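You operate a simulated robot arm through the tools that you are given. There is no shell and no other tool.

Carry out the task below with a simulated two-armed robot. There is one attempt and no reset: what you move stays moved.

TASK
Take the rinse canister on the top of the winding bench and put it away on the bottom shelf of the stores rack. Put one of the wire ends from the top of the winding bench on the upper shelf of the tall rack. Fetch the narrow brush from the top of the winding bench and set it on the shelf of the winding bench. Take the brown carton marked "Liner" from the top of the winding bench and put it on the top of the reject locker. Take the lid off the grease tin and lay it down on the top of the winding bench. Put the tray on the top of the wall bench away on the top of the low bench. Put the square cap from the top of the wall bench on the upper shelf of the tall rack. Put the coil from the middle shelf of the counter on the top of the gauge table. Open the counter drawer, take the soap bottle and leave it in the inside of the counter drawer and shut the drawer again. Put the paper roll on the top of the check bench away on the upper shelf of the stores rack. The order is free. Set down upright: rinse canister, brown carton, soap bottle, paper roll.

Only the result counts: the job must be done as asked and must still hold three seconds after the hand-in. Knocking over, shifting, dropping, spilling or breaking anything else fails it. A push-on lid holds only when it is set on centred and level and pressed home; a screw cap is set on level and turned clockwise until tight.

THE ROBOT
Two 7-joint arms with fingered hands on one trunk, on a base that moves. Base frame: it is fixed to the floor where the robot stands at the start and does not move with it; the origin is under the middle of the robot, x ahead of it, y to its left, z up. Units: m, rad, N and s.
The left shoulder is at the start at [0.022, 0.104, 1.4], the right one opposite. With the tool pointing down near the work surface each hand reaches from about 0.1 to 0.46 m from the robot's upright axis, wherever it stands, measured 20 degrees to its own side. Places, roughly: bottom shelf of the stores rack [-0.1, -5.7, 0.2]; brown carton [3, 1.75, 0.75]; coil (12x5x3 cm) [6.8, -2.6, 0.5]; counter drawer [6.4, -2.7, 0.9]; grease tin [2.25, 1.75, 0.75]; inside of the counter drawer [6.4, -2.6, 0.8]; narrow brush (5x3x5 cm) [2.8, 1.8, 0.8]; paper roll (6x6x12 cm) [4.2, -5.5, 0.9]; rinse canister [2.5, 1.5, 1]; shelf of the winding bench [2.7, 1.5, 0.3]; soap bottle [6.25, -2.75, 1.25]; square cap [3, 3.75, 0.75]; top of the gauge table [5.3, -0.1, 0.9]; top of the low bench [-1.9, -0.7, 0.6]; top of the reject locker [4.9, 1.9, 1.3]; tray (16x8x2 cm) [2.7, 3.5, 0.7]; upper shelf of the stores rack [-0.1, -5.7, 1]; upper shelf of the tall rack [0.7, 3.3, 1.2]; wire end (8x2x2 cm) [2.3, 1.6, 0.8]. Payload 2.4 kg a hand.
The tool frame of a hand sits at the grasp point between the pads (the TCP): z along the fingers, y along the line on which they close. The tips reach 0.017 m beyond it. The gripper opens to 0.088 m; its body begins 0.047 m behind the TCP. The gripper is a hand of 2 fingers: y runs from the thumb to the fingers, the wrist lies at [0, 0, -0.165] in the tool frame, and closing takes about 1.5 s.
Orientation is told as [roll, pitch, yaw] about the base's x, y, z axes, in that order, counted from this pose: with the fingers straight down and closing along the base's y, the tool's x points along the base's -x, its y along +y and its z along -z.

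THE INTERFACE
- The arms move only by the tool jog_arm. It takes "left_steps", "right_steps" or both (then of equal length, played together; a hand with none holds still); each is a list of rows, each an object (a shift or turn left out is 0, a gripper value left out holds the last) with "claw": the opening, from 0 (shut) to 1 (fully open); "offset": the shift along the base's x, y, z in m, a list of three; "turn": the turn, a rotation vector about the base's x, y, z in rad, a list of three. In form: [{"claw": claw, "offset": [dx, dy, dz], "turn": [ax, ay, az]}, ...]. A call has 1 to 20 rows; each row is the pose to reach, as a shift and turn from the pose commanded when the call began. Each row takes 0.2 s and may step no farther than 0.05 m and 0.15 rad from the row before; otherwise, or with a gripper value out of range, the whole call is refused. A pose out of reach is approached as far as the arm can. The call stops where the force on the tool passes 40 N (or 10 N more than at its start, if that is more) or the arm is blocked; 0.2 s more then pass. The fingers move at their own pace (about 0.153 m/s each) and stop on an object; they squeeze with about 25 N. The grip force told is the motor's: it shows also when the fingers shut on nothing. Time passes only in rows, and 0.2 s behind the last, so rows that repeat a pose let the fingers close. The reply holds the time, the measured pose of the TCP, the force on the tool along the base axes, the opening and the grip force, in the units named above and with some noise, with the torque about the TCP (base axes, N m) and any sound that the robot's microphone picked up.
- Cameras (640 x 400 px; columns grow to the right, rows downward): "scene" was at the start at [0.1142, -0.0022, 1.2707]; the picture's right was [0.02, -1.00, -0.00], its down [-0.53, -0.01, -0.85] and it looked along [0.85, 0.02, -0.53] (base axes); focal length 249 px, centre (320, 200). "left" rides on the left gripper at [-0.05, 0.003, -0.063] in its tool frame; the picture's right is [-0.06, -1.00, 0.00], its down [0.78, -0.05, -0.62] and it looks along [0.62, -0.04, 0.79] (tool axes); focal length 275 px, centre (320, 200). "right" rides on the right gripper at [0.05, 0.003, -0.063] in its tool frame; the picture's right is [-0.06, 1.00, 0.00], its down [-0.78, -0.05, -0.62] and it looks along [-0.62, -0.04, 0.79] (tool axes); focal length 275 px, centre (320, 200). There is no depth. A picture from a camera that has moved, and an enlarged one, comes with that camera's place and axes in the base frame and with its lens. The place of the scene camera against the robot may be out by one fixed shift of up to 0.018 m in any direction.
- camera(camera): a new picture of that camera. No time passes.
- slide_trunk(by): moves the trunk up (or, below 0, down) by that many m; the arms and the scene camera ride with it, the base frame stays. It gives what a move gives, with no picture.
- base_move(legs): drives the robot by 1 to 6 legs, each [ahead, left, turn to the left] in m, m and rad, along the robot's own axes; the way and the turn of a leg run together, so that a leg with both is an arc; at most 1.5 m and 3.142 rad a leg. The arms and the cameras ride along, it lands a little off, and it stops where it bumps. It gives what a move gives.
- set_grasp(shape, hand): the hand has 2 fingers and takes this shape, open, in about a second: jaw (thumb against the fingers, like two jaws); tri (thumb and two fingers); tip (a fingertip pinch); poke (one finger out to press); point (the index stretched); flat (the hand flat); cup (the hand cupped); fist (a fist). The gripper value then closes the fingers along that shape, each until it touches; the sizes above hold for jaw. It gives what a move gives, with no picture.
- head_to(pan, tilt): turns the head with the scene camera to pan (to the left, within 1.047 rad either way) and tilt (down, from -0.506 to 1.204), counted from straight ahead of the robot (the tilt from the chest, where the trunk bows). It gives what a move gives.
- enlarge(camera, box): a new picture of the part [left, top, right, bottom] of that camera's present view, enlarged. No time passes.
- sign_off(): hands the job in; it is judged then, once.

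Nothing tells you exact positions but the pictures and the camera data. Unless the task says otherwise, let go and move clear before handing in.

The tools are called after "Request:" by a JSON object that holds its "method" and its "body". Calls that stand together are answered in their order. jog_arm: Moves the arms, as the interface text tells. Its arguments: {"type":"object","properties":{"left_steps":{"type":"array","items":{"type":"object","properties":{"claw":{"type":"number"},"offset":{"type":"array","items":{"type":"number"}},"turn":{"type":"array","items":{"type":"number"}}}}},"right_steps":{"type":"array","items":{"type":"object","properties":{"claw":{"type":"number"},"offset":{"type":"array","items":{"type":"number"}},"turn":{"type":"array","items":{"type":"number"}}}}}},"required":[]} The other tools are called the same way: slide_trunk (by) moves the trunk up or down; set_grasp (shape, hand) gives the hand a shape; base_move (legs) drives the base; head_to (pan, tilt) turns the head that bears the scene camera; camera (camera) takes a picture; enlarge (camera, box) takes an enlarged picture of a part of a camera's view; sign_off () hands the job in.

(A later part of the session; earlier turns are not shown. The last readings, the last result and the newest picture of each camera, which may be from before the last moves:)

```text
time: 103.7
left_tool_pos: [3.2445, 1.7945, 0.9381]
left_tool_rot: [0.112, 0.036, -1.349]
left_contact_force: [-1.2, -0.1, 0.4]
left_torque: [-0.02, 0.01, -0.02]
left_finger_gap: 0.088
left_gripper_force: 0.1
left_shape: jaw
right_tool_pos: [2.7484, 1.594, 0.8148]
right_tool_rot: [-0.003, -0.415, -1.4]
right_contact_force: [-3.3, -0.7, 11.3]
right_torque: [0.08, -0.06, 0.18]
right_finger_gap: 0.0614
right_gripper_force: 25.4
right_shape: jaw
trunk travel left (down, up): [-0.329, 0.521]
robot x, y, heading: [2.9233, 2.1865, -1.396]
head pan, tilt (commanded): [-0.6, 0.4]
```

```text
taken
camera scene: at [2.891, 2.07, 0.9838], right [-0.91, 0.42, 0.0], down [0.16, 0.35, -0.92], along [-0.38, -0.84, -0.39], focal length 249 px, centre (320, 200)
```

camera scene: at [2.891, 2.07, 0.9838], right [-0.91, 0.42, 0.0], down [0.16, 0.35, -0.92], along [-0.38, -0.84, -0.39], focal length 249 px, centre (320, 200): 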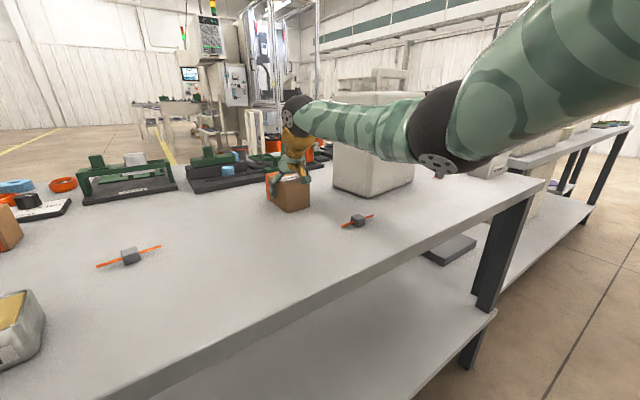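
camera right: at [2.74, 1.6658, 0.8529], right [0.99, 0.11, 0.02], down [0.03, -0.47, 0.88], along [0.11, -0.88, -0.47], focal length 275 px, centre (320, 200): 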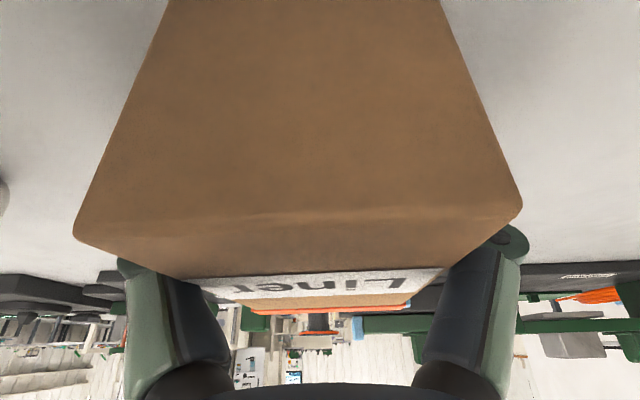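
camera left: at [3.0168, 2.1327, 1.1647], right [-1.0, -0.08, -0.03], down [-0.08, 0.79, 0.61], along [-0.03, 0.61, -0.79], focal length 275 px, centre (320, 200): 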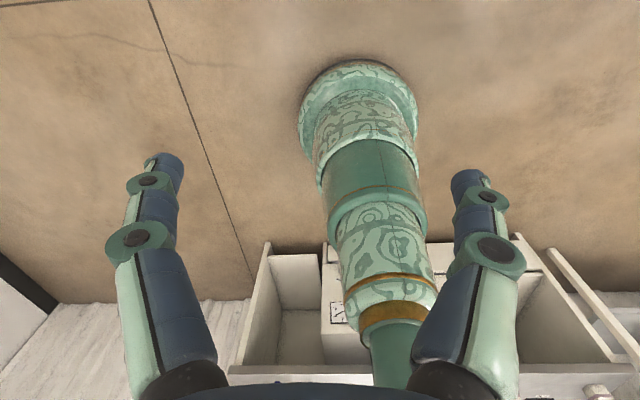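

Request:
{"method": "jog_arm", "body": {"right_steps": [{"offset": [0, 0, 0.02]}, {"offset": [0, 0.005, 0.05]}, {"offset": [0, 0.015, 0.09]}, {"offset": [0, 0.035, 0.13]}, {"offset": [0.005, 0.07, 0.16]}, {"offset": [0.01, 0.11, 0.18]}]}}

Request:
{"method": "camera", "body": {"camera": "right"}}

Request:
{"method": "camera", "body": {"camera": "scene"}}

```text
time: 105.1
left_tool_pos: [3.2436, 1.7941, 0.9378]
left_tool_rot: [0.111, 0.036, -1.348]
left_contact_force: [0.7, 0.0, 0.1]
left_torque: [-0.02, -0.03, 0.0]
left_finger_gap: 0.0878
left_gripper_force: 0.0
left_shape: jaw
right_tool_pos: [2.7586, 1.7038, 0.9923]
right_tool_rot: [-0.003, -0.416, -1.4]
right_contact_force: [-0.5, 0.3, -2.8]
right_torque: [0.02, -0.03, -0.02]
right_finger_gap: 0.0609
right_gripper_force: 25.1
right_shape: jaw
trunk travel left (down, up): [-0.329, 0.521]
robot x, y, heading: [2.929, 2.1893, -1.395]
head pan, tilt (commanded): [-0.6, 0.4]
```

```text
taken
camera right: at [2.7507, 1.7759, 1.0318], right [0.99, 0.11, 0.02], down [0.03, -0.47, 0.88], along [0.11, -0.88, -0.47], focal length 275 px, centre (320, 200)
```

right: 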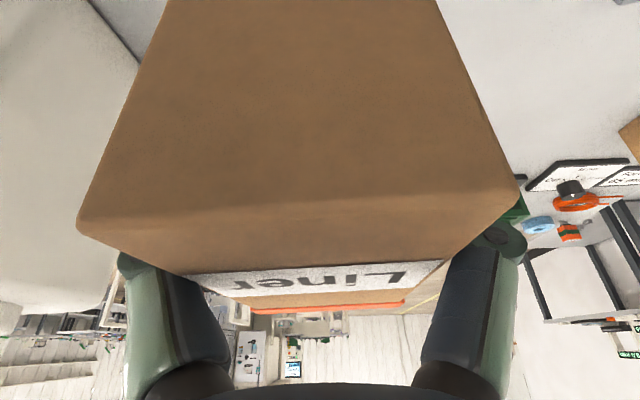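

```text
taken
camera scene: at [2.891, 2.0692, 0.9836], right [-0.91, 0.42, 0.0], down [0.16, 0.35, -0.92], along [-0.38, -0.84, -0.39], focal length 249 px, centre (320, 200)
```

scene: 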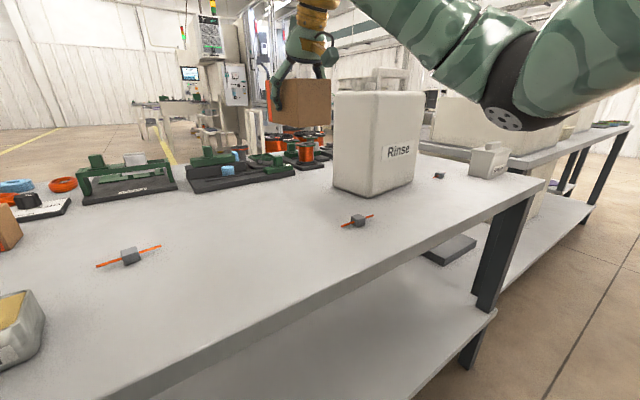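

The carton is held securely. Next I'll back away from the bench, drive to the reject locker and raise the trunk.

Request:
{"method": "base_move", "body": {"legs": [[-0.35, 0, 0], [0.2, 1.132, 0], [0, 0, 1.395]]}}

Request:
{"method": "slide_trunk", "body": {"by": 0.4}}

Request:
{"method": "head_to", "body": {"pan": -0.4, "tilt": 0.4}}

Request:
{"method": "camera", "body": {"camera": "scene"}}

```text
time: 116.3
left_tool_pos: [4.4602, 2.7428, 0.9378]
left_tool_rot: [0.111, 0.036, 0.031]
left_contact_force: [0.1, -0.2, -0.1]
left_torque: [0.03, -0.02, 0.04]
left_finger_gap: 0.0877
left_gripper_force: 0.2
left_shape: jaw
right_tool_pos: [4.4567, 2.2497, 0.9924]
right_tool_rot: [-0.001, -0.417, -0.018]
right_contact_force: [0.1, -0.1, -0.9]
right_torque: [0.02, 0.02, 0.01]
right_finger_gap: 0.061
right_gripper_force: 25.6
right_shape: jaw
trunk travel left (down, up): [-0.329, 0.521]
robot x, y, heading: [4.0147, 2.5024, -0.02]
head pan, tilt (commanded): [-0.6, 0.4]
```

```text
time: 120.1
left_tool_pos: [4.4609, 2.7418, 1.3363]
left_tool_rot: [0.112, 0.038, 0.032]
left_contact_force: [-0.2, 0.1, 0.2]
left_torque: [0.0, 0.0, 0.05]
left_finger_gap: 0.0876
left_gripper_force: 0.0
left_shape: jaw
right_tool_pos: [4.4573, 2.2486, 1.3933]
right_tool_rot: [-0.003, -0.415, -0.019]
right_contact_force: [-0.6, 0.6, -2.4]
right_torque: [-0.01, 0.02, 0.02]
right_finger_gap: 0.0609
right_gripper_force: 24.8
right_shape: jaw
trunk travel left (down, up): [-0.729, 0.121]
robot x, y, heading: [4.0108, 2.5071, -0.023]
head pan, tilt (commanded): [-0.6, 0.4]
```

```text
time: 120.8
left_tool_pos: [4.4613, 2.7413, 1.3374]
left_tool_rot: [0.111, 0.037, 0.031]
left_contact_force: [-0.9, 0.4, 1.1]
left_torque: [-0.01, -0.01, -0.02]
left_finger_gap: 0.0879
left_gripper_force: 0.2
left_shape: jaw
right_tool_pos: [4.4578, 2.2496, 1.3924]
right_tool_rot: [-0.002, -0.417, -0.019]
right_contact_force: [-0.1, -0.6, -2.5]
right_torque: [-0.05, 0.01, -0.01]
right_finger_gap: 0.0608
right_gripper_force: 24.9
right_shape: jaw
trunk travel left (down, up): [-0.729, 0.121]
robot x, y, heading: [4.0155, 2.5036, -0.019]
head pan, tilt (commanded): [-0.4, 0.4]
```

```text
taken
camera scene: at [4.1212, 2.4626, 1.3852], right [-0.41, -0.91, 0.0], down [-0.36, 0.16, -0.92], along [0.84, -0.38, -0.39], focal length 249 px, centre (320, 200)
```

scene: 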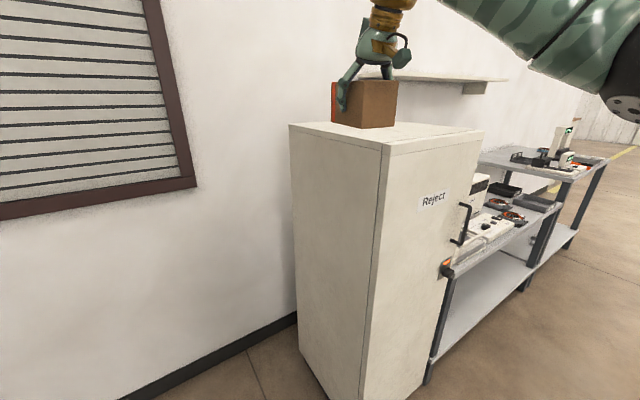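

The locker's top is at about z≈1.275 with corners near (4.58, 2.09) and (4.68, 1.62). I'll drive to its front so the carton arrives above the top.

Request:
{"method": "base_move", "body": {"legs": [[0, 0, 0.21], [0.0, -0.51, 0]]}}

Request:
{"method": "camera", "body": {"camera": "scene"}}

Request:
{"method": "camera", "body": {"camera": "right"}}

```text
time: 124.6
left_tool_pos: [4.4965, 2.336, 1.3384]
left_tool_rot: [0.113, 0.036, 0.243]
left_contact_force: [0.3, 0.2, 1.4]
left_torque: [0.01, 0.0, -0.02]
left_finger_gap: 0.0878
left_gripper_force: 0.0
left_shape: jaw
right_tool_pos: [4.5965, 1.8529, 1.3927]
right_tool_rot: [-0.001, -0.414, 0.191]
right_contact_force: [-0.1, 0.5, -2.1]
right_torque: [-0.01, 0.03, 0.04]
right_finger_gap: 0.0608
right_gripper_force: 24.3
right_shape: jaw
trunk travel left (down, up): [-0.729, 0.121]
robot x, y, heading: [4.1065, 2.0088, 0.192]
head pan, tilt (commanded): [-0.4, 0.4]
```

```text
taken
camera scene: at [4.2225, 1.9918, 1.3852], right [-0.21, -0.98, 0.0], down [-0.38, 0.08, -0.92], along [0.9, -0.19, -0.39], focal length 249 px, centre (320, 200)
```

scene: 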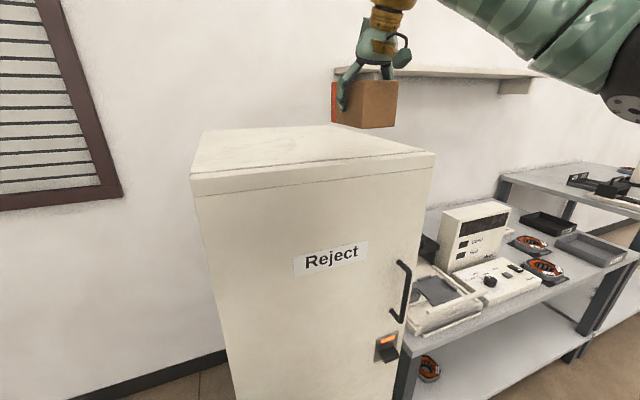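

```text
taken
camera right: at [4.5269, 1.8436, 1.4314], right [-0.13, 0.99, 0.02], down [0.47, 0.04, 0.88], along [0.87, 0.13, -0.47], focal length 275 px, centre (320, 200)
```

right: 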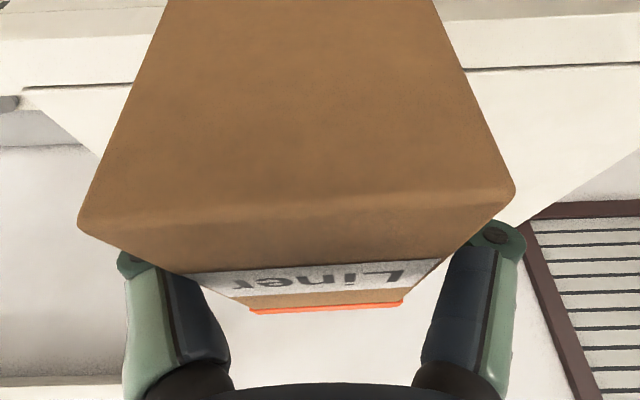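

The carton is at the front edge of the locker top. I'll move forward 0.17 m, then lower step by step until it touches.

Request:
{"method": "base_move", "body": {"legs": [[0.17, 0, 0]]}}

Request:
{"method": "camera", "body": {"camera": "scene"}}

Request:
{"method": "jog_arm", "body": {"right_steps": [{"offset": [0, 0, -0.03]}, {"offset": [0, 0, -0.06]}]}}

Request:
{"method": "enlarge", "body": {"camera": "scene", "box": [240, 40, 440, 165]}}

```text
time: 126.0
left_tool_pos: [4.6578, 2.3683, 1.3374]
left_tool_rot: [0.113, 0.039, 0.244]
left_contact_force: [1.1, -0.2, -0.3]
left_torque: [0.01, 0.02, -0.03]
left_finger_gap: 0.088
left_gripper_force: 0.1
left_shape: jaw
right_tool_pos: [4.7594, 1.8853, 1.3927]
right_tool_rot: [-0.002, -0.416, 0.194]
right_contact_force: [0.2, 0.4, -2.4]
right_torque: [0.01, 0.02, -0.01]
right_finger_gap: 0.0607
right_gripper_force: 25.0
right_shape: jaw
trunk travel left (down, up): [-0.729, 0.121]
robot x, y, heading: [4.2711, 2.0443, 0.193]
head pan, tilt (commanded): [-0.4, 0.4]
```

```text
taken
camera scene: at [4.3844, 2.0241, 1.3851], right [-0.21, -0.98, 0.0], down [-0.38, 0.08, -0.92], along [0.9, -0.19, -0.39], focal length 249 px, centre (320, 200)
```

scene: 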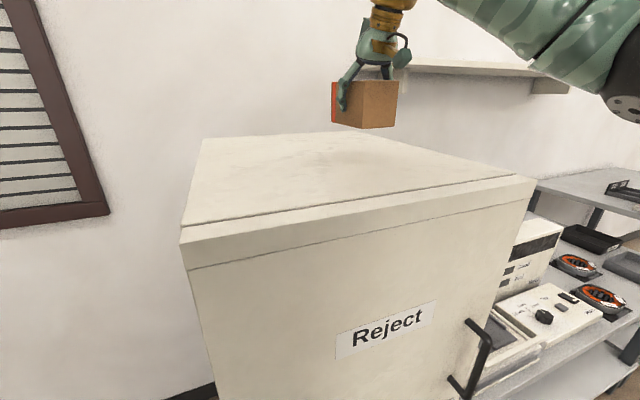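

```text
time: 126.6
left_tool_pos: [4.6562, 2.3688, 1.3372]
left_tool_rot: [0.111, 0.037, 0.244]
left_contact_force: [-0.2, 0.1, -0.4]
left_torque: [0.04, 0.04, 0.02]
left_finger_gap: 0.0879
left_gripper_force: 0.0
left_shape: jaw
right_tool_pos: [4.7561, 1.884, 1.3358]
right_tool_rot: [0.001, -0.421, 0.192]
right_contact_force: [2.6, -0.1, 6.8]
right_torque: [0.14, 0.11, 0.04]
right_finger_gap: 0.0611
right_gripper_force: 24.6
right_shape: jaw
trunk travel left (down, up): [-0.729, 0.121]
robot x, y, heading: [4.2701, 2.0423, 0.192]
head pan, tilt (commanded): [-0.4, 0.4]
```

```text
3.20 times, centred on (340, 102) of scene
camera zoom: at [4.3821, 2.0237, 1.3855], right [-0.21, -0.98, 0.0], down [-0.38, 0.08, -0.92], along [0.9, -0.19, -0.39], focal length 798 px, centre (256, 512)
```

zoom: 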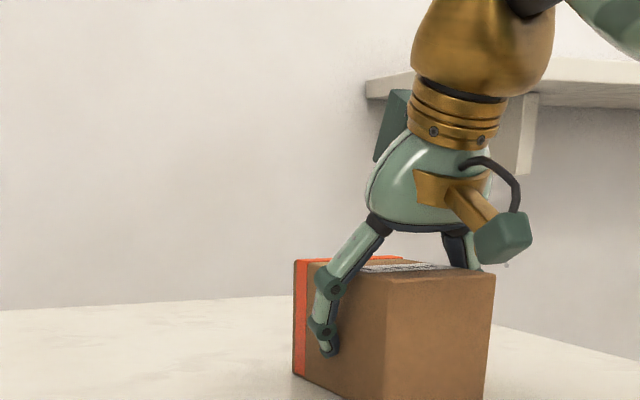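

Contact at about z=1.336; the carton rests on the locker. I'll release and withdraw.

Request:
{"method": "jog_arm", "body": {"right_steps": [{"claw": 0.85}, {"claw": 1}, {"claw": 1}, {"claw": 1}, {"offset": [-0.012, -0.002, 0.028], "claw": 1}, {"offset": [-0.028, -0.005, 0.065], "claw": 1}, {"offset": [-0.045, -0.009, 0.105], "claw": 1}, {"offset": [-0.06, -0.012, 0.14], "claw": 1}]}}

Request:
{"method": "camera", "body": {"camera": "scene"}}

Request:
{"method": "camera", "body": {"camera": "right"}}

```text
time: 128.4
left_tool_pos: [4.6567, 2.3687, 1.3386]
left_tool_rot: [0.111, 0.037, 0.245]
left_contact_force: [0.6, 0.1, 0.2]
left_torque: [0.04, 0.02, 0.01]
left_finger_gap: 0.088
left_gripper_force: 0.1
left_shape: jaw
right_tool_pos: [4.6978, 1.8723, 1.4728]
right_tool_rot: [-0.002, -0.415, 0.194]
right_contact_force: [0.8, 0.9, -0.2]
right_torque: [-0.03, -0.04, 0.0]
right_finger_gap: 0.0882
right_gripper_force: 0.1
right_shape: jaw
trunk travel left (down, up): [-0.729, 0.121]
robot x, y, heading: [4.268, 2.0409, 0.192]
head pan, tilt (commanded): [-0.4, 0.4]
```

```text
taken
camera scene: at [4.3828, 2.024, 1.3852], right [-0.21, -0.98, 0.0], down [-0.38, 0.08, -0.92], along [0.9, -0.19, -0.39], focal length 249 px, centre (320, 200)
```

scene: 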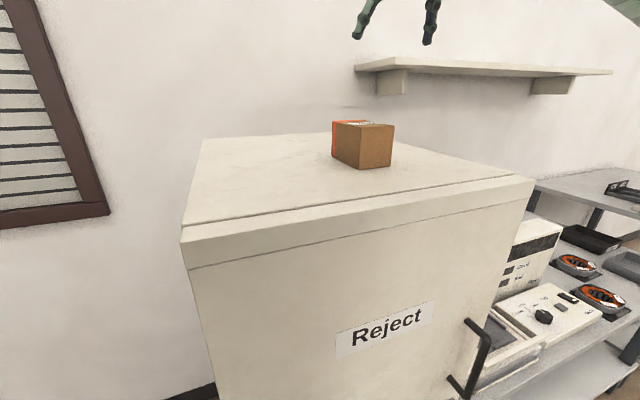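

```text
taken
camera right: at [4.627, 1.8627, 1.5104], right [-0.14, 0.99, 0.02], down [0.47, 0.04, 0.88], along [0.87, 0.13, -0.47], focal length 275 px, centre (320, 200)
```

right: 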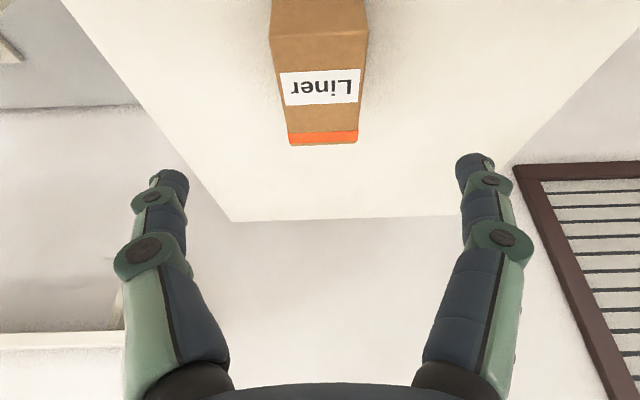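

The carton sits upright on the reject locker. Next I'll return behind the winding bench to the grease tin.

Request:
{"method": "base_move", "body": {"legs": [[-0.105, 0.509, 0], [0, 0, -1.58], [-0.144, -0.787, 0], [-0.144, -0.787, 0]]}}

Request:
{"method": "slide_trunk", "body": {"by": -0.3}}

Request:
{"method": "head_to", "body": {"pan": -0.3, "tilt": 0.6}}

Request:
{"method": "camera", "body": {"camera": "scene"}}

Request:
{"method": "camera", "body": {"camera": "right"}}

```text
time: 143.0
left_tool_pos: [2.7919, 2.1473, 1.3373]
left_tool_rot: [0.115, 0.037, -1.369]
left_contact_force: [-0.5, 0.4, -0.5]
left_torque: [0.01, 0.0, -0.03]
left_finger_gap: 0.0879
left_gripper_force: 0.0
left_shape: jaw
right_tool_pos: [2.2948, 2.1285, 1.4719]
right_tool_rot: [0.0, -0.416, -1.418]
right_contact_force: [-0.6, -0.3, -0.6]
right_torque: [0.02, -0.01, -0.02]
right_finger_gap: 0.0879
right_gripper_force: 0.1
right_shape: jaw
trunk travel left (down, up): [-0.729, 0.121]
robot x, y, heading: [2.4839, 2.5476, -1.418]
head pan, tilt (commanded): [-0.4, 0.4]
```

```text
time: 146.0
left_tool_pos: [2.7926, 2.1475, 1.0375]
left_tool_rot: [0.111, 0.036, -1.368]
left_contact_force: [0.2, 0.6, 0.1]
left_torque: [-0.01, 0.01, 0.0]
left_finger_gap: 0.088
left_gripper_force: 0.0
left_shape: jaw
right_tool_pos: [2.2951, 2.1267, 1.1713]
right_tool_rot: [-0.002, -0.415, -1.419]
right_contact_force: [-0.4, -0.2, -0.4]
right_torque: [-0.03, 0.0, 0.0]
right_finger_gap: 0.0879
right_gripper_force: 0.0
right_shape: jaw
trunk travel left (down, up): [-0.429, 0.421]
robot x, y, heading: [2.4804, 2.5485, -1.418]
head pan, tilt (commanded): [-0.4, 0.4]
```

```text
time: 146.7
left_tool_pos: [2.7924, 2.1462, 1.0374]
left_tool_rot: [0.111, 0.037, -1.369]
left_contact_force: [0.3, -0.7, 0.6]
left_torque: [-0.01, -0.03, -0.01]
left_finger_gap: 0.0879
left_gripper_force: 0.1
left_shape: jaw
right_tool_pos: [2.2946, 2.1265, 1.1714]
right_tool_rot: [-0.002, -0.417, -1.419]
right_contact_force: [-0.1, 0.7, -0.2]
right_torque: [-0.03, -0.04, 0.02]
right_finger_gap: 0.0878
right_gripper_force: 0.1
right_shape: jaw
trunk travel left (down, up): [-0.429, 0.421]
robot x, y, heading: [2.4804, 2.5513, -1.42]
head pan, tilt (commanded): [-0.3, 0.6]
```

```text
taken
camera scene: at [2.4715, 2.428, 1.066], right [-0.99, 0.15, 0.0], down [0.08, 0.56, -0.83], along [-0.12, -0.82, -0.56], focal length 249 px, centre (320, 200)
```

scene: 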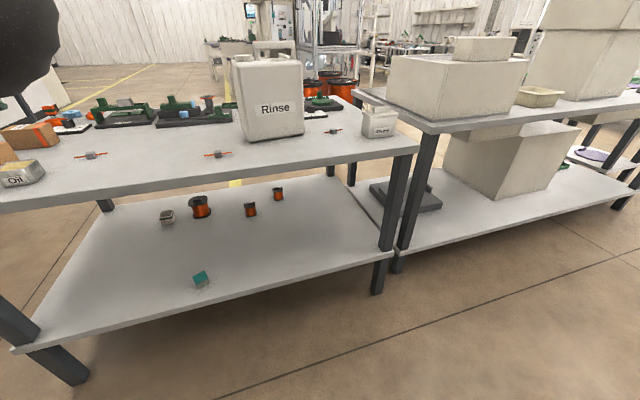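

```text
taken
camera right: at [2.2874, 2.1989, 1.2101], right [1.0, 0.09, 0.02], down [0.02, -0.47, 0.88], along [0.09, -0.88, -0.47], focal length 275 px, centre (320, 200)
```

right: 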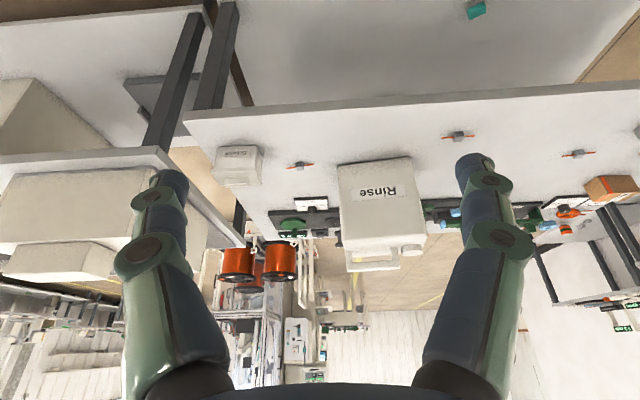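

The grease tin is near the bench's back corner. Before moving in, I'll shift the left hand outward so it clears the canister.

Request:
{"method": "jog_arm", "body": {"left_steps": [{"offset": [0.04, 0.01, 0.0]}, {"offset": [0.08, 0.02, 0.0]}, {"offset": [0.12, 0.02, 0.0]}]}}

Request:
{"method": "base_move", "body": {"legs": [[0.3, -0.2455, 0.03]]}}

Request:
{"method": "camera", "body": {"camera": "scene"}}

Request:
{"method": "camera", "body": {"camera": "right"}}

```text
time: 147.5
left_tool_pos: [2.9145, 2.1667, 1.0362]
left_tool_rot: [0.111, 0.038, -1.368]
left_contact_force: [-0.9, -0.4, -0.4]
left_torque: [0.03, -0.01, 0.0]
left_finger_gap: 0.0878
left_gripper_force: 0.1
left_shape: jaw
right_tool_pos: [2.2952, 2.1263, 1.172]
right_tool_rot: [-0.003, -0.415, -1.419]
right_contact_force: [-1.9, -0.4, -0.6]
right_torque: [-0.01, -0.01, 0.01]
right_finger_gap: 0.0877
right_gripper_force: 0.0
right_shape: jaw
trunk travel left (down, up): [-0.429, 0.421]
robot x, y, heading: [2.4797, 2.545, -1.416]
head pan, tilt (commanded): [-0.3, 0.6]
```

```text
time: 150.0
left_tool_pos: [2.7306, 1.8444, 1.037]
left_tool_rot: [0.115, 0.037, -1.34]
left_contact_force: [0.1, 0.7, 0.1]
left_torque: [0.05, -0.01, 0.01]
left_finger_gap: 0.0878
left_gripper_force: 0.0
left_shape: jaw
right_tool_pos: [2.1136, 1.7867, 1.1719]
right_tool_rot: [-0.002, -0.416, -1.391]
right_contact_force: [0.3, 0.2, -0.9]
right_torque: [0.0, 0.01, -0.02]
right_finger_gap: 0.088
right_gripper_force: 0.0
right_shape: jaw
trunk travel left (down, up): [-0.429, 0.421]
robot x, y, heading: [2.2862, 2.2139, -1.394]
head pan, tilt (commanded): [-0.3, 0.6]
```

```text
taken
camera scene: at [2.2812, 2.0924, 1.0659], right [-0.99, 0.12, 0.0], down [0.07, 0.56, -0.82], along [-0.1, -0.82, -0.57], focal length 249 px, centre (320, 200)
```

scene: 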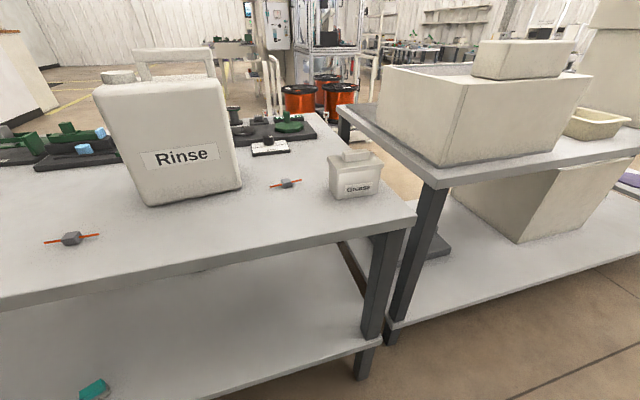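

```text
taken
camera right: at [2.1039, 1.858, 1.2099], right [0.99, 0.12, 0.02], down [0.04, -0.47, 0.88], along [0.12, -0.87, -0.47], focal length 275 px, centre (320, 200)
```

right: 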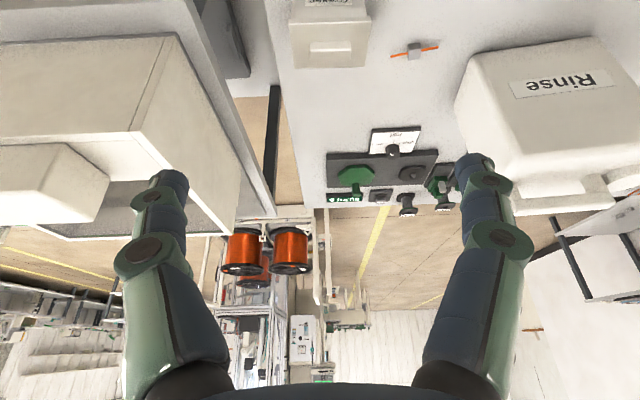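

Request:
{"method": "enlarge", "body": {"camera": "scene", "box": [300, 130, 420, 205]}}

Request:
{"method": "jog_arm", "body": {"right_steps": [{"turn": [0.14, 0.025, 0], "offset": [0.01, 0.0, 0.0]}, {"turn": [0.28, 0.05, 0], "offset": [0.02, -0.01, 0.0]}, {"turn": [0.41, 0.074, 0], "offset": [0.03, -0.02, 0.0]}]}}

Request:
{"method": "camera", "body": {"camera": "right"}}

```text
5.33 times, centred on (360, 168) of scene
camera zoom: at [2.2812, 2.0924, 1.0659], right [-0.99, 0.12, 0.0], down [0.07, 0.56, -0.82], along [-0.1, -0.82, -0.57], focal length 1329 px, centre (107, 373)
```

zoom: 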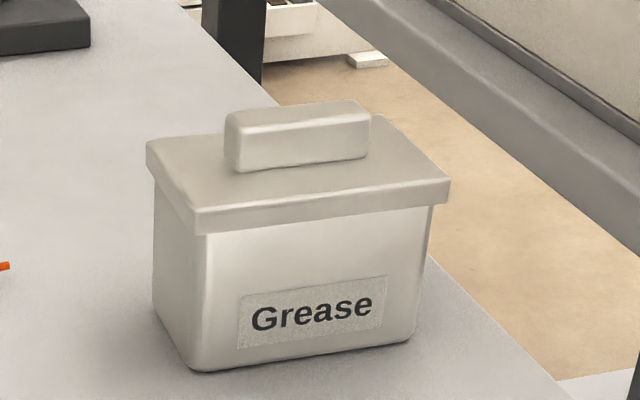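

```text
time: 150.8
left_tool_pos: [2.7318, 1.8455, 1.0367]
left_tool_rot: [0.112, 0.037, -1.34]
left_contact_force: [-0.4, -0.7, 0.1]
left_torque: [0.03, 0.02, 0.02]
left_finger_gap: 0.0877
left_gripper_force: 0.0
left_shape: jaw
right_tool_pos: [2.1445, 1.7681, 1.1724]
right_tool_rot: [0.001, 0.004, -1.391]
right_contact_force: [-0.2, 0.2, 1.1]
right_torque: [-0.02, -0.01, -0.01]
right_finger_gap: 0.088
right_gripper_force: 0.0
right_shape: jaw
trunk travel left (down, up): [-0.429, 0.421]
robot x, y, heading: [2.2892, 2.2135, -1.389]
head pan, tilt (commanded): [-0.3, 0.6]
```

```text
taken
camera right: at [2.1384, 1.8176, 1.236], right [0.99, 0.12, 0.0], down [0.09, -0.78, 0.62], along [0.07, -0.61, -0.79], focal length 275 px, centre (320, 200)
```

right: 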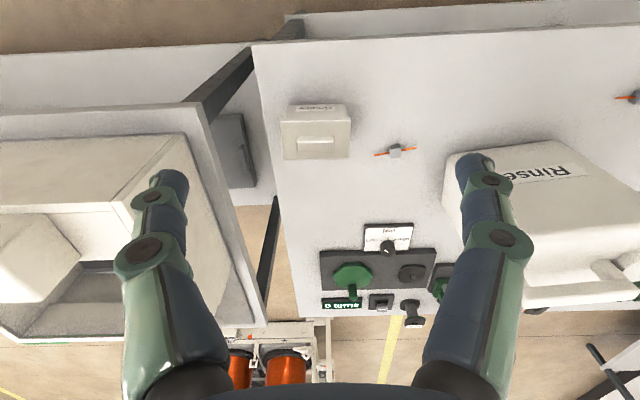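

Request:
{"method": "enlarge", "body": {"camera": "right", "box": [256, 85, 384, 165]}}

```text
5.00 times, centred on (320, 125) of right
camera zoom: at [2.1384, 1.8176, 1.236], right [0.99, 0.12, 0.0], down [0.09, -0.78, 0.62], along [0.07, -0.61, -0.79], focal length 1376 px, centre (320, 575)
```

zoom: 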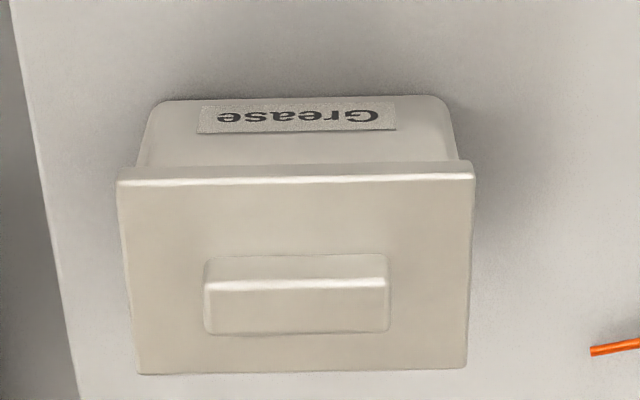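

I've located the lid handle: centre about (2.153, 1.630), 5 cm long, lid top z≈0.845, handle top ≈0.87. I'll move the base 0.11 m closer and position the hand above it.

Request:
{"method": "base_move", "body": {"legs": [[0.11, 0, 0]]}}

Request:
{"method": "camera", "body": {"camera": "right"}}

```text
time: 151.9
left_tool_pos: [2.7513, 1.7382, 1.0358]
left_tool_rot: [0.112, 0.038, -1.339]
left_contact_force: [-0.3, -0.7, -0.1]
left_torque: [0.02, 0.0, -0.03]
left_finger_gap: 0.088
left_gripper_force: 0.1
left_shape: jaw
right_tool_pos: [2.1649, 1.6587, 1.1715]
right_tool_rot: [-0.001, 0.003, -1.39]
right_contact_force: [0.8, 0.8, -0.2]
right_torque: [0.0, 0.01, 0.01]
right_finger_gap: 0.088
right_gripper_force: 0.1
right_shape: jaw
trunk travel left (down, up): [-0.429, 0.421]
robot x, y, heading: [2.3067, 2.1033, -1.39]
head pan, tilt (commanded): [-0.3, 0.6]
```

```text
taken
camera right: at [2.1583, 1.7091, 1.2355], right [0.99, 0.12, 0.0], down [0.09, -0.78, 0.62], along [0.07, -0.61, -0.79], focal length 275 px, centre (320, 200)
```

right: 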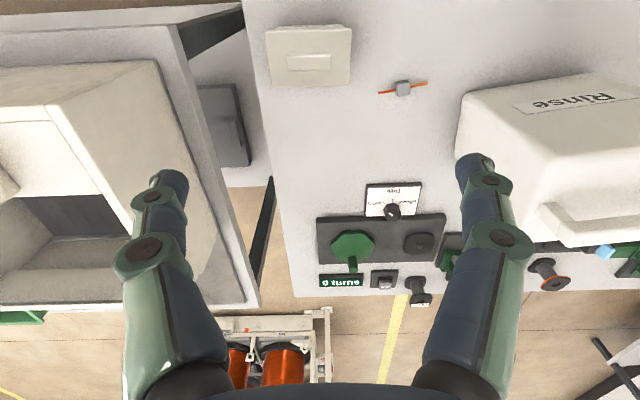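

Request:
{"method": "jog_arm", "body": {"right_steps": [{"offset": [-0.006, -0.014, -0.04]}, {"offset": [-0.012, -0.028, -0.08]}, {"offset": [-0.012, -0.028, -0.125]}, {"offset": [-0.012, -0.028, -0.17]}, {"offset": [-0.012, -0.028, -0.21]}, {"offset": [-0.012, -0.028, -0.245]}]}}

Request:
{"method": "camera", "body": {"camera": "right"}}

Request:
{"method": "camera", "body": {"camera": "scene"}}

```text
time: 153.3
left_tool_pos: [2.7511, 1.7372, 1.0379]
left_tool_rot: [0.112, 0.037, -1.34]
left_contact_force: [0.3, -0.2, -0.1]
left_torque: [-0.03, 0.02, 0.02]
left_finger_gap: 0.0879
left_gripper_force: 0.1
left_shape: jaw
right_tool_pos: [2.152, 1.6312, 0.927]
right_tool_rot: [0.0, 0.003, -1.389]
right_contact_force: [0.6, 0.1, -0.7]
right_torque: [0.01, 0.0, 0.0]
right_finger_gap: 0.0879
right_gripper_force: 0.1
right_shape: jaw
trunk travel left (down, up): [-0.429, 0.421]
robot x, y, heading: [2.307, 2.1045, -1.39]
head pan, tilt (commanded): [-0.3, 0.6]
```

```text
taken
camera right: at [2.1469, 1.6818, 0.9911], right [0.99, 0.12, 0.0], down [0.09, -0.78, 0.62], along [0.07, -0.61, -0.79], focal length 275 px, centre (320, 200)
```

right: 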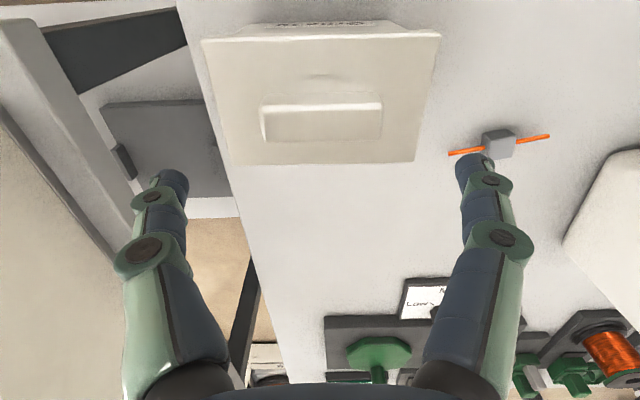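

```text
taken
camera scene: at [2.3011, 1.9847, 1.066], right [-0.99, 0.12, 0.0], down [0.07, 0.56, -0.82], along [-0.1, -0.82, -0.57], focal length 249 px, centre (320, 200)
```

scene: 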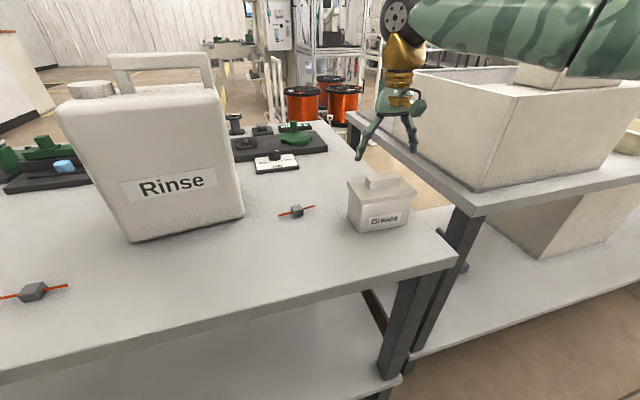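

Well aligned with the handle. Lowering the last 5.7 cm and closing.

Request:
{"method": "jog_arm", "body": {"right_steps": [{"offset": [0, 0, -0.03]}, {"offset": [0, 0, -0.05]}, {"offset": [0, 0, -0.057]}, {"offset": [0, 0, -0.057], "claw": 0}, {"offset": [0, 0, -0.057], "claw": 0}, {"offset": [0, 0, -0.057], "claw": 0}, {"offset": [0, 0, -0.057], "claw": 0}, {"offset": [0, 0, -0.057], "claw": 0}, {"offset": [0, 0, -0.057], "claw": 0}]}}

Request:
{"method": "camera", "body": {"camera": "right"}}

Request:
{"method": "enlarge", "body": {"camera": "scene", "box": [320, 130, 480, 230]}}

```text
time: 155.3
left_tool_pos: [2.7521, 1.7392, 1.0363]
left_tool_rot: [0.113, 0.037, -1.339]
left_contact_force: [-0.3, -0.7, -0.8]
left_torque: [0.02, 0.01, -0.01]
left_finger_gap: 0.0878
left_gripper_force: 0.1
left_shape: jaw
right_tool_pos: [2.152, 1.6309, 0.8711]
right_tool_rot: [-0.001, 0.0, -1.39]
right_contact_force: [3.5, -7.7, 29.6]
right_torque: [-0.14, -0.02, -0.15]
right_finger_gap: 0.086
right_gripper_force: 25.2
right_shape: jaw
trunk travel left (down, up): [-0.429, 0.421]
robot x, y, heading: [2.3075, 2.1046, -1.392]
head pan, tilt (commanded): [-0.3, 0.6]
```

```text
taken
camera right: at [2.1466, 1.6818, 0.9351], right [0.99, 0.12, 0.0], down [0.09, -0.78, 0.62], along [0.07, -0.62, -0.78], focal length 275 px, centre (320, 200)
```

right: 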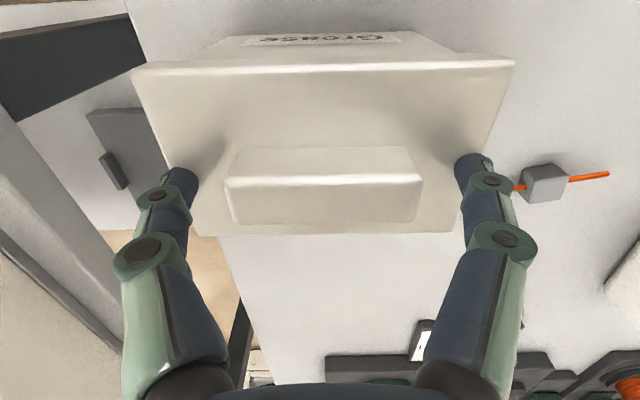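

```text
4.00 times, centred on (400, 180) of scene
camera zoom: at [2.3021, 1.9858, 1.0662], right [-0.99, 0.12, 0.0], down [0.07, 0.56, -0.83], along [-0.1, -0.82, -0.56], focal length 997 px, centre (0, 280)
```

zoom: 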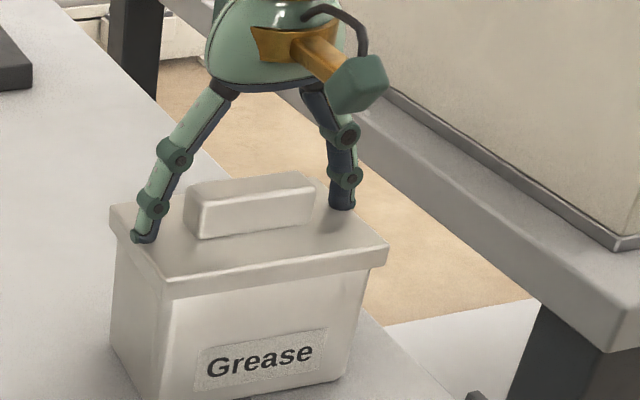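

The fingertips are pressing on the lid (30 N), so the fingers can't close. I'll raise slightly and close again.

Request:
{"method": "jog_arm", "body": {"right_steps": [{"offset": [0, 0, 0.006], "claw": 1}, {"offset": [0, 0, 0.012], "claw": 1}, {"offset": [0, 0, 0.012], "claw": 0}, {"offset": [0, 0, 0.012], "claw": 0}, {"offset": [0, 0, 0.012], "claw": 0}, {"offset": [0, 0, 0.012], "claw": 0}, {"offset": [0, 0, 0.012], "claw": 0}, {"offset": [0, 0, 0.012], "claw": 0}]}}

Request:
{"method": "camera", "body": {"camera": "right"}}

Request:
{"method": "enlarge", "body": {"camera": "scene", "box": [320, 130, 480, 230]}}

```text
time: 157.2
left_tool_pos: [2.7499, 1.7374, 1.0373]
left_tool_rot: [0.113, 0.035, -1.337]
left_contact_force: [0.2, 0.5, 0.5]
left_torque: [0.01, 0.03, -0.02]
left_finger_gap: 0.0879
left_gripper_force: 0.1
left_shape: jaw
right_tool_pos: [2.1521, 1.6311, 0.8825]
right_tool_rot: [0.001, 0.001, -1.39]
right_contact_force: [0.1, -0.1, -0.2]
right_torque: [-0.01, 0.01, 0.0]
right_finger_gap: 0.0485
right_gripper_force: 25.6
right_shape: jaw
trunk travel left (down, up): [-0.429, 0.421]
robot x, y, heading: [2.3118, 2.1047, -1.393]
head pan, tilt (commanded): [-0.3, 0.6]
heard: snap
```

```text
taken
camera right: at [2.146, 1.6815, 0.9457], right [0.99, 0.12, 0.0], down [0.09, -0.78, 0.62], along [0.07, -0.61, -0.79], focal length 275 px, centre (320, 200)
```

right: 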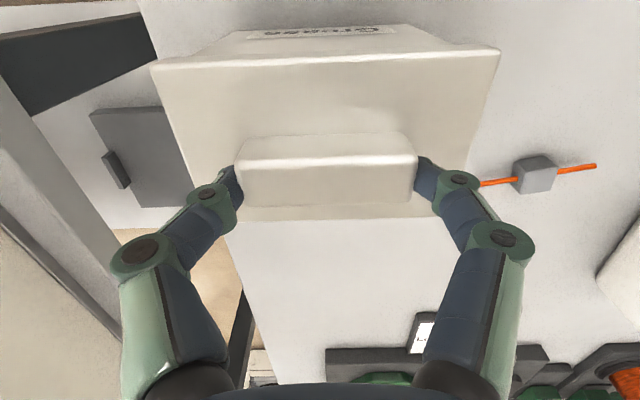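

```text
4.00 times, centred on (400, 180) of scene
camera zoom: at [2.3011, 1.9847, 1.066], right [-0.99, 0.12, 0.0], down [0.07, 0.56, -0.82], along [-0.1, -0.82, -0.57], focal length 997 px, centre (0, 280)
```

zoom: 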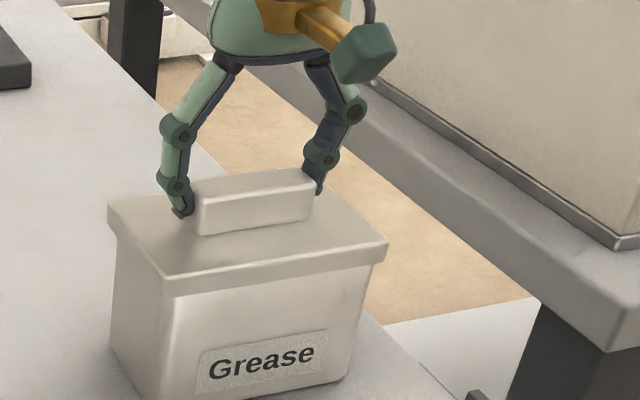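

The handle is gripped (gap 4.85 cm). Now lift slowly and watch whether the tin stays.

Request:
{"method": "jog_arm", "body": {"right_steps": [{"offset": [0, 0, 0.004]}, {"offset": [0, 0, 0.008]}, {"offset": [0, 0, 0.012]}]}}

Request:
{"method": "enlarge", "body": {"camera": "scene", "box": [320, 130, 480, 230]}}

```text
time: 157.9
left_tool_pos: [2.7508, 1.7374, 1.0367]
left_tool_rot: [0.112, 0.037, -1.339]
left_contact_force: [-0.1, 0.7, 0.0]
left_torque: [0.0, -0.02, -0.02]
left_finger_gap: 0.088
left_gripper_force: 0.0
left_shape: jaw
right_tool_pos: [2.1517, 1.6325, 0.8953]
right_tool_rot: [-0.003, 0.001, -1.39]
right_contact_force: [0.5, -0.6, -0.6]
right_torque: [0.01, -0.05, 0.01]
right_finger_gap: 0.0486
right_gripper_force: 25.0
right_shape: jaw
trunk travel left (down, up): [-0.429, 0.421]
robot x, y, heading: [2.311, 2.1031, -1.389]
head pan, tilt (commanded): [-0.3, 0.6]
```

```text
4.00 times, centred on (400, 180) of scene
camera zoom: at [2.3011, 1.9847, 1.066], right [-0.99, 0.12, 0.0], down [0.07, 0.56, -0.82], along [-0.1, -0.82, -0.57], focal length 997 px, centre (0, 280)
```

zoom: 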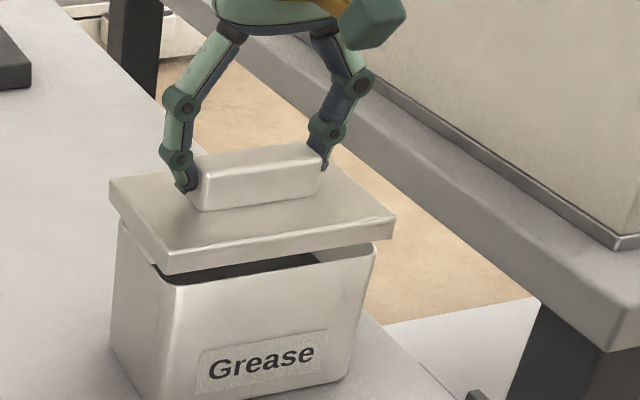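

The lid came off and the tin stayed put. I'll carry the lid to the free spot at about (2.335, 1.716) and lower it.

Request:
{"method": "jog_arm", "body": {"right_steps": [{"offset": [0, 0, 0.04]}, {"offset": [0, 0, 0.08]}, {"offset": [0.04, 0.02, 0.09]}, {"offset": [0.08, 0.04, 0.09]}, {"offset": [0.12, 0.06, 0.09]}, {"offset": [0.155, 0.075, 0.09]}, {"offset": [0.183, 0.084, 0.085]}, {"offset": [0.183, 0.084, 0.045]}, {"offset": [0.183, 0.084, 0.005]}, {"offset": [0.183, 0.084, -0.025]}]}}

Request:
{"method": "camera", "body": {"camera": "right"}}

Request:
{"method": "camera", "body": {"camera": "scene"}}

```text
time: 160.2
left_tool_pos: [2.7506, 1.7366, 1.0371]
left_tool_rot: [0.11, 0.037, -1.339]
left_contact_force: [0.0, 0.0, 0.5]
left_torque: [0.01, 0.03, 0.02]
left_finger_gap: 0.088
left_gripper_force: 0.0
left_shape: jaw
right_tool_pos: [2.3358, 1.7161, 0.8671]
right_tool_rot: [0.0, 0.0, -1.391]
right_contact_force: [0.2, -0.3, -0.3]
right_torque: [0.0, 0.0, -0.06]
right_finger_gap: 0.0481
right_gripper_force: 24.9
right_shape: jaw
trunk travel left (down, up): [-0.429, 0.421]
robot x, y, heading: [2.308, 2.1027, -1.388]
head pan, tilt (commanded): [-0.3, 0.6]
```

```text
taken
camera right: at [2.3306, 1.7667, 0.9319], right [0.99, 0.12, 0.0], down [0.09, -0.78, 0.62], along [0.07, -0.61, -0.79], focal length 275 px, centre (320, 200)
```

right: 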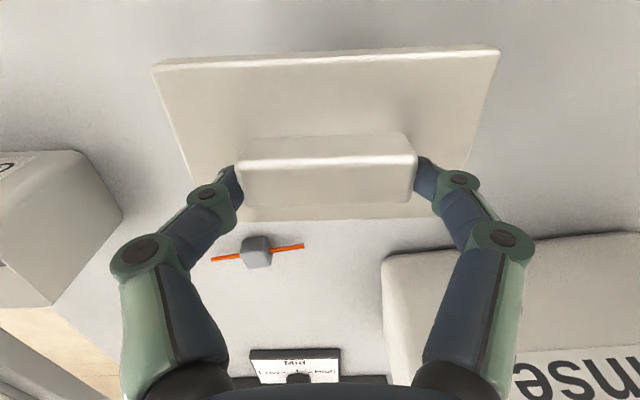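

```text
taken
camera scene: at [2.3012, 1.9847, 1.066], right [-0.99, 0.12, 0.0], down [0.07, 0.56, -0.82], along [-0.1, -0.82, -0.57], focal length 249 px, centre (320, 200)
```

scene: 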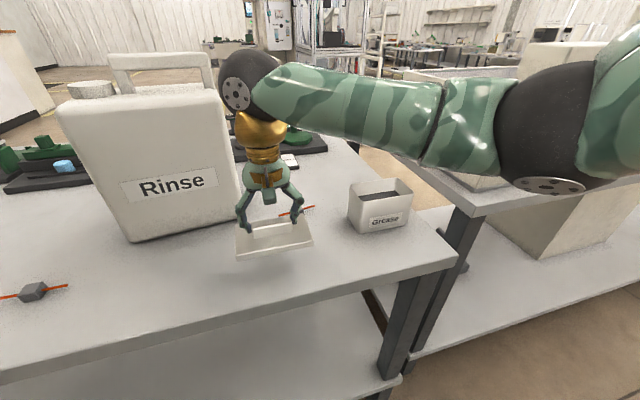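

Request:
{"method": "jog_arm", "body": {"right_steps": [{"offset": [0, 0, -0.02]}, {"offset": [0, 0, -0.028]}, {"offset": [0, 0, -0.034]}]}}

Request:
{"method": "enlarge", "body": {"camera": "scene", "box": [200, 170, 360, 270]}}

```text
time: 160.9
left_tool_pos: [2.7513, 1.7364, 1.0364]
left_tool_rot: [0.11, 0.035, -1.338]
left_contact_force: [-0.1, -0.3, 0.7]
left_torque: [0.02, 0.02, 0.03]
left_finger_gap: 0.0878
left_gripper_force: 0.1
left_shape: jaw
right_tool_pos: [2.3355, 1.7164, 0.8348]
right_tool_rot: [0.0, 0.003, -1.389]
right_contact_force: [0.3, -0.5, 0.2]
right_torque: [-0.02, 0.04, -0.02]
right_finger_gap: 0.0483
right_gripper_force: 25.3
right_shape: jaw
trunk travel left (down, up): [-0.429, 0.421]
robot x, y, heading: [2.311, 2.1106, -1.387]
head pan, tilt (commanded): [-0.3, 0.6]
```

```text
4.00 times, centred on (280, 220) of scene
camera zoom: at [2.3012, 1.9848, 1.066], right [-0.99, 0.12, 0.0], down [0.07, 0.56, -0.82], along [-0.1, -0.82, -0.57], focal length 997 px, centre (480, 120)
```

zoom: 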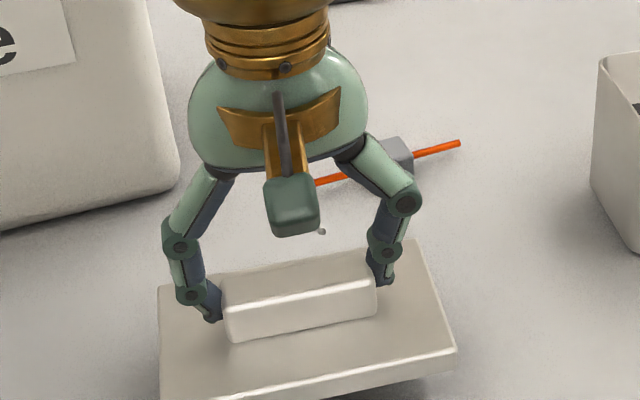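

Request:
{"method": "jog_arm", "body": {"right_steps": [{"offset": [0, 0, -0.004]}, {"offset": [0, 0, -0.007]}, {"offset": [0, 0, -0.01]}]}}

```text
time: 161.8
left_tool_pos: [2.7516, 1.7376, 1.0365]
left_tool_rot: [0.111, 0.036, -1.34]
left_contact_force: [-0.3, 0.2, 0.1]
left_torque: [0.03, 0.02, 0.02]
left_finger_gap: 0.0879
left_gripper_force: 0.1
left_shape: jaw
right_tool_pos: [2.3347, 1.7154, 0.8231]
right_tool_rot: [-0.002, 0.002, -1.388]
right_contact_force: [0.9, 0.0, 0.9]
right_torque: [-0.02, 0.03, 0.02]
right_finger_gap: 0.0479
right_gripper_force: 25.3
right_shape: jaw
trunk travel left (down, up): [-0.429, 0.421]
robot x, y, heading: [2.309, 2.1044, -1.396]
head pan, tilt (commanded): [-0.3, 0.6]
```

Request:
{"method": "jog_arm", "body": {"right_steps": [{"offset": [0, 0, -0.003]}, {"offset": [0, 0, -0.006]}]}}

Request:
{"method": "enlarge", "body": {"camera": "scene", "box": [200, 170, 360, 270]}}

```text
time: 162.3
left_tool_pos: [2.7523, 1.7367, 1.0365]
left_tool_rot: [0.112, 0.036, -1.338]
left_contact_force: [-0.1, 0.0, 0.4]
left_torque: [-0.01, 0.0, -0.01]
left_finger_gap: 0.088
left_gripper_force: 0.0
left_shape: jaw
right_tool_pos: [2.3352, 1.7145, 0.8179]
right_tool_rot: [0.0, 0.003, -1.39]
right_contact_force: [0.0, 0.2, -0.3]
right_torque: [-0.01, 0.01, 0.0]
right_finger_gap: 0.0486
right_gripper_force: 24.8
right_shape: jaw
trunk travel left (down, up): [-0.429, 0.421]
robot x, y, heading: [2.3089, 2.1036, -1.392]
head pan, tilt (commanded): [-0.3, 0.6]
```

```text
4.00 times, centred on (280, 220) of scene
camera zoom: at [2.3012, 1.9848, 1.066], right [-0.99, 0.12, 0.0], down [0.07, 0.56, -0.82], along [-0.1, -0.82, -0.57], focal length 997 px, centre (480, 120)
```

zoom: 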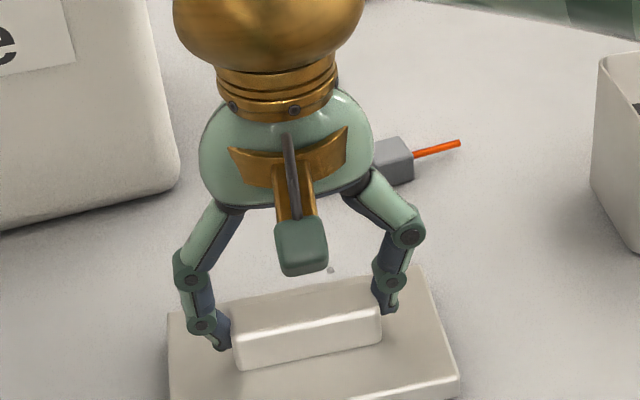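

Request:
{"method": "jog_arm", "body": {"right_steps": [{"offset": [0, 0, -0.003]}, {"offset": [0, 0, -0.006]}, {"offset": [0, 0, -0.009]}]}}

```text
time: 163.2
left_tool_pos: [2.7513, 1.7375, 1.0372]
left_tool_rot: [0.112, 0.037, -1.34]
left_contact_force: [0.3, 1.0, 0.2]
left_torque: [-0.02, -0.01, 0.02]
left_finger_gap: 0.0878
left_gripper_force: 0.1
left_shape: jaw
right_tool_pos: [2.3346, 1.7143, 0.8117]
right_tool_rot: [0.0, -0.001, -1.391]
right_contact_force: [-1.5, -0.6, 19.9]
right_torque: [-0.01, 0.09, 0.01]
right_finger_gap: 0.0471
right_gripper_force: 24.8
right_shape: jaw
trunk travel left (down, up): [-0.429, 0.421]
robot x, y, heading: [2.3088, 2.1054, -1.393]
head pan, tilt (commanded): [-0.3, 0.6]
```

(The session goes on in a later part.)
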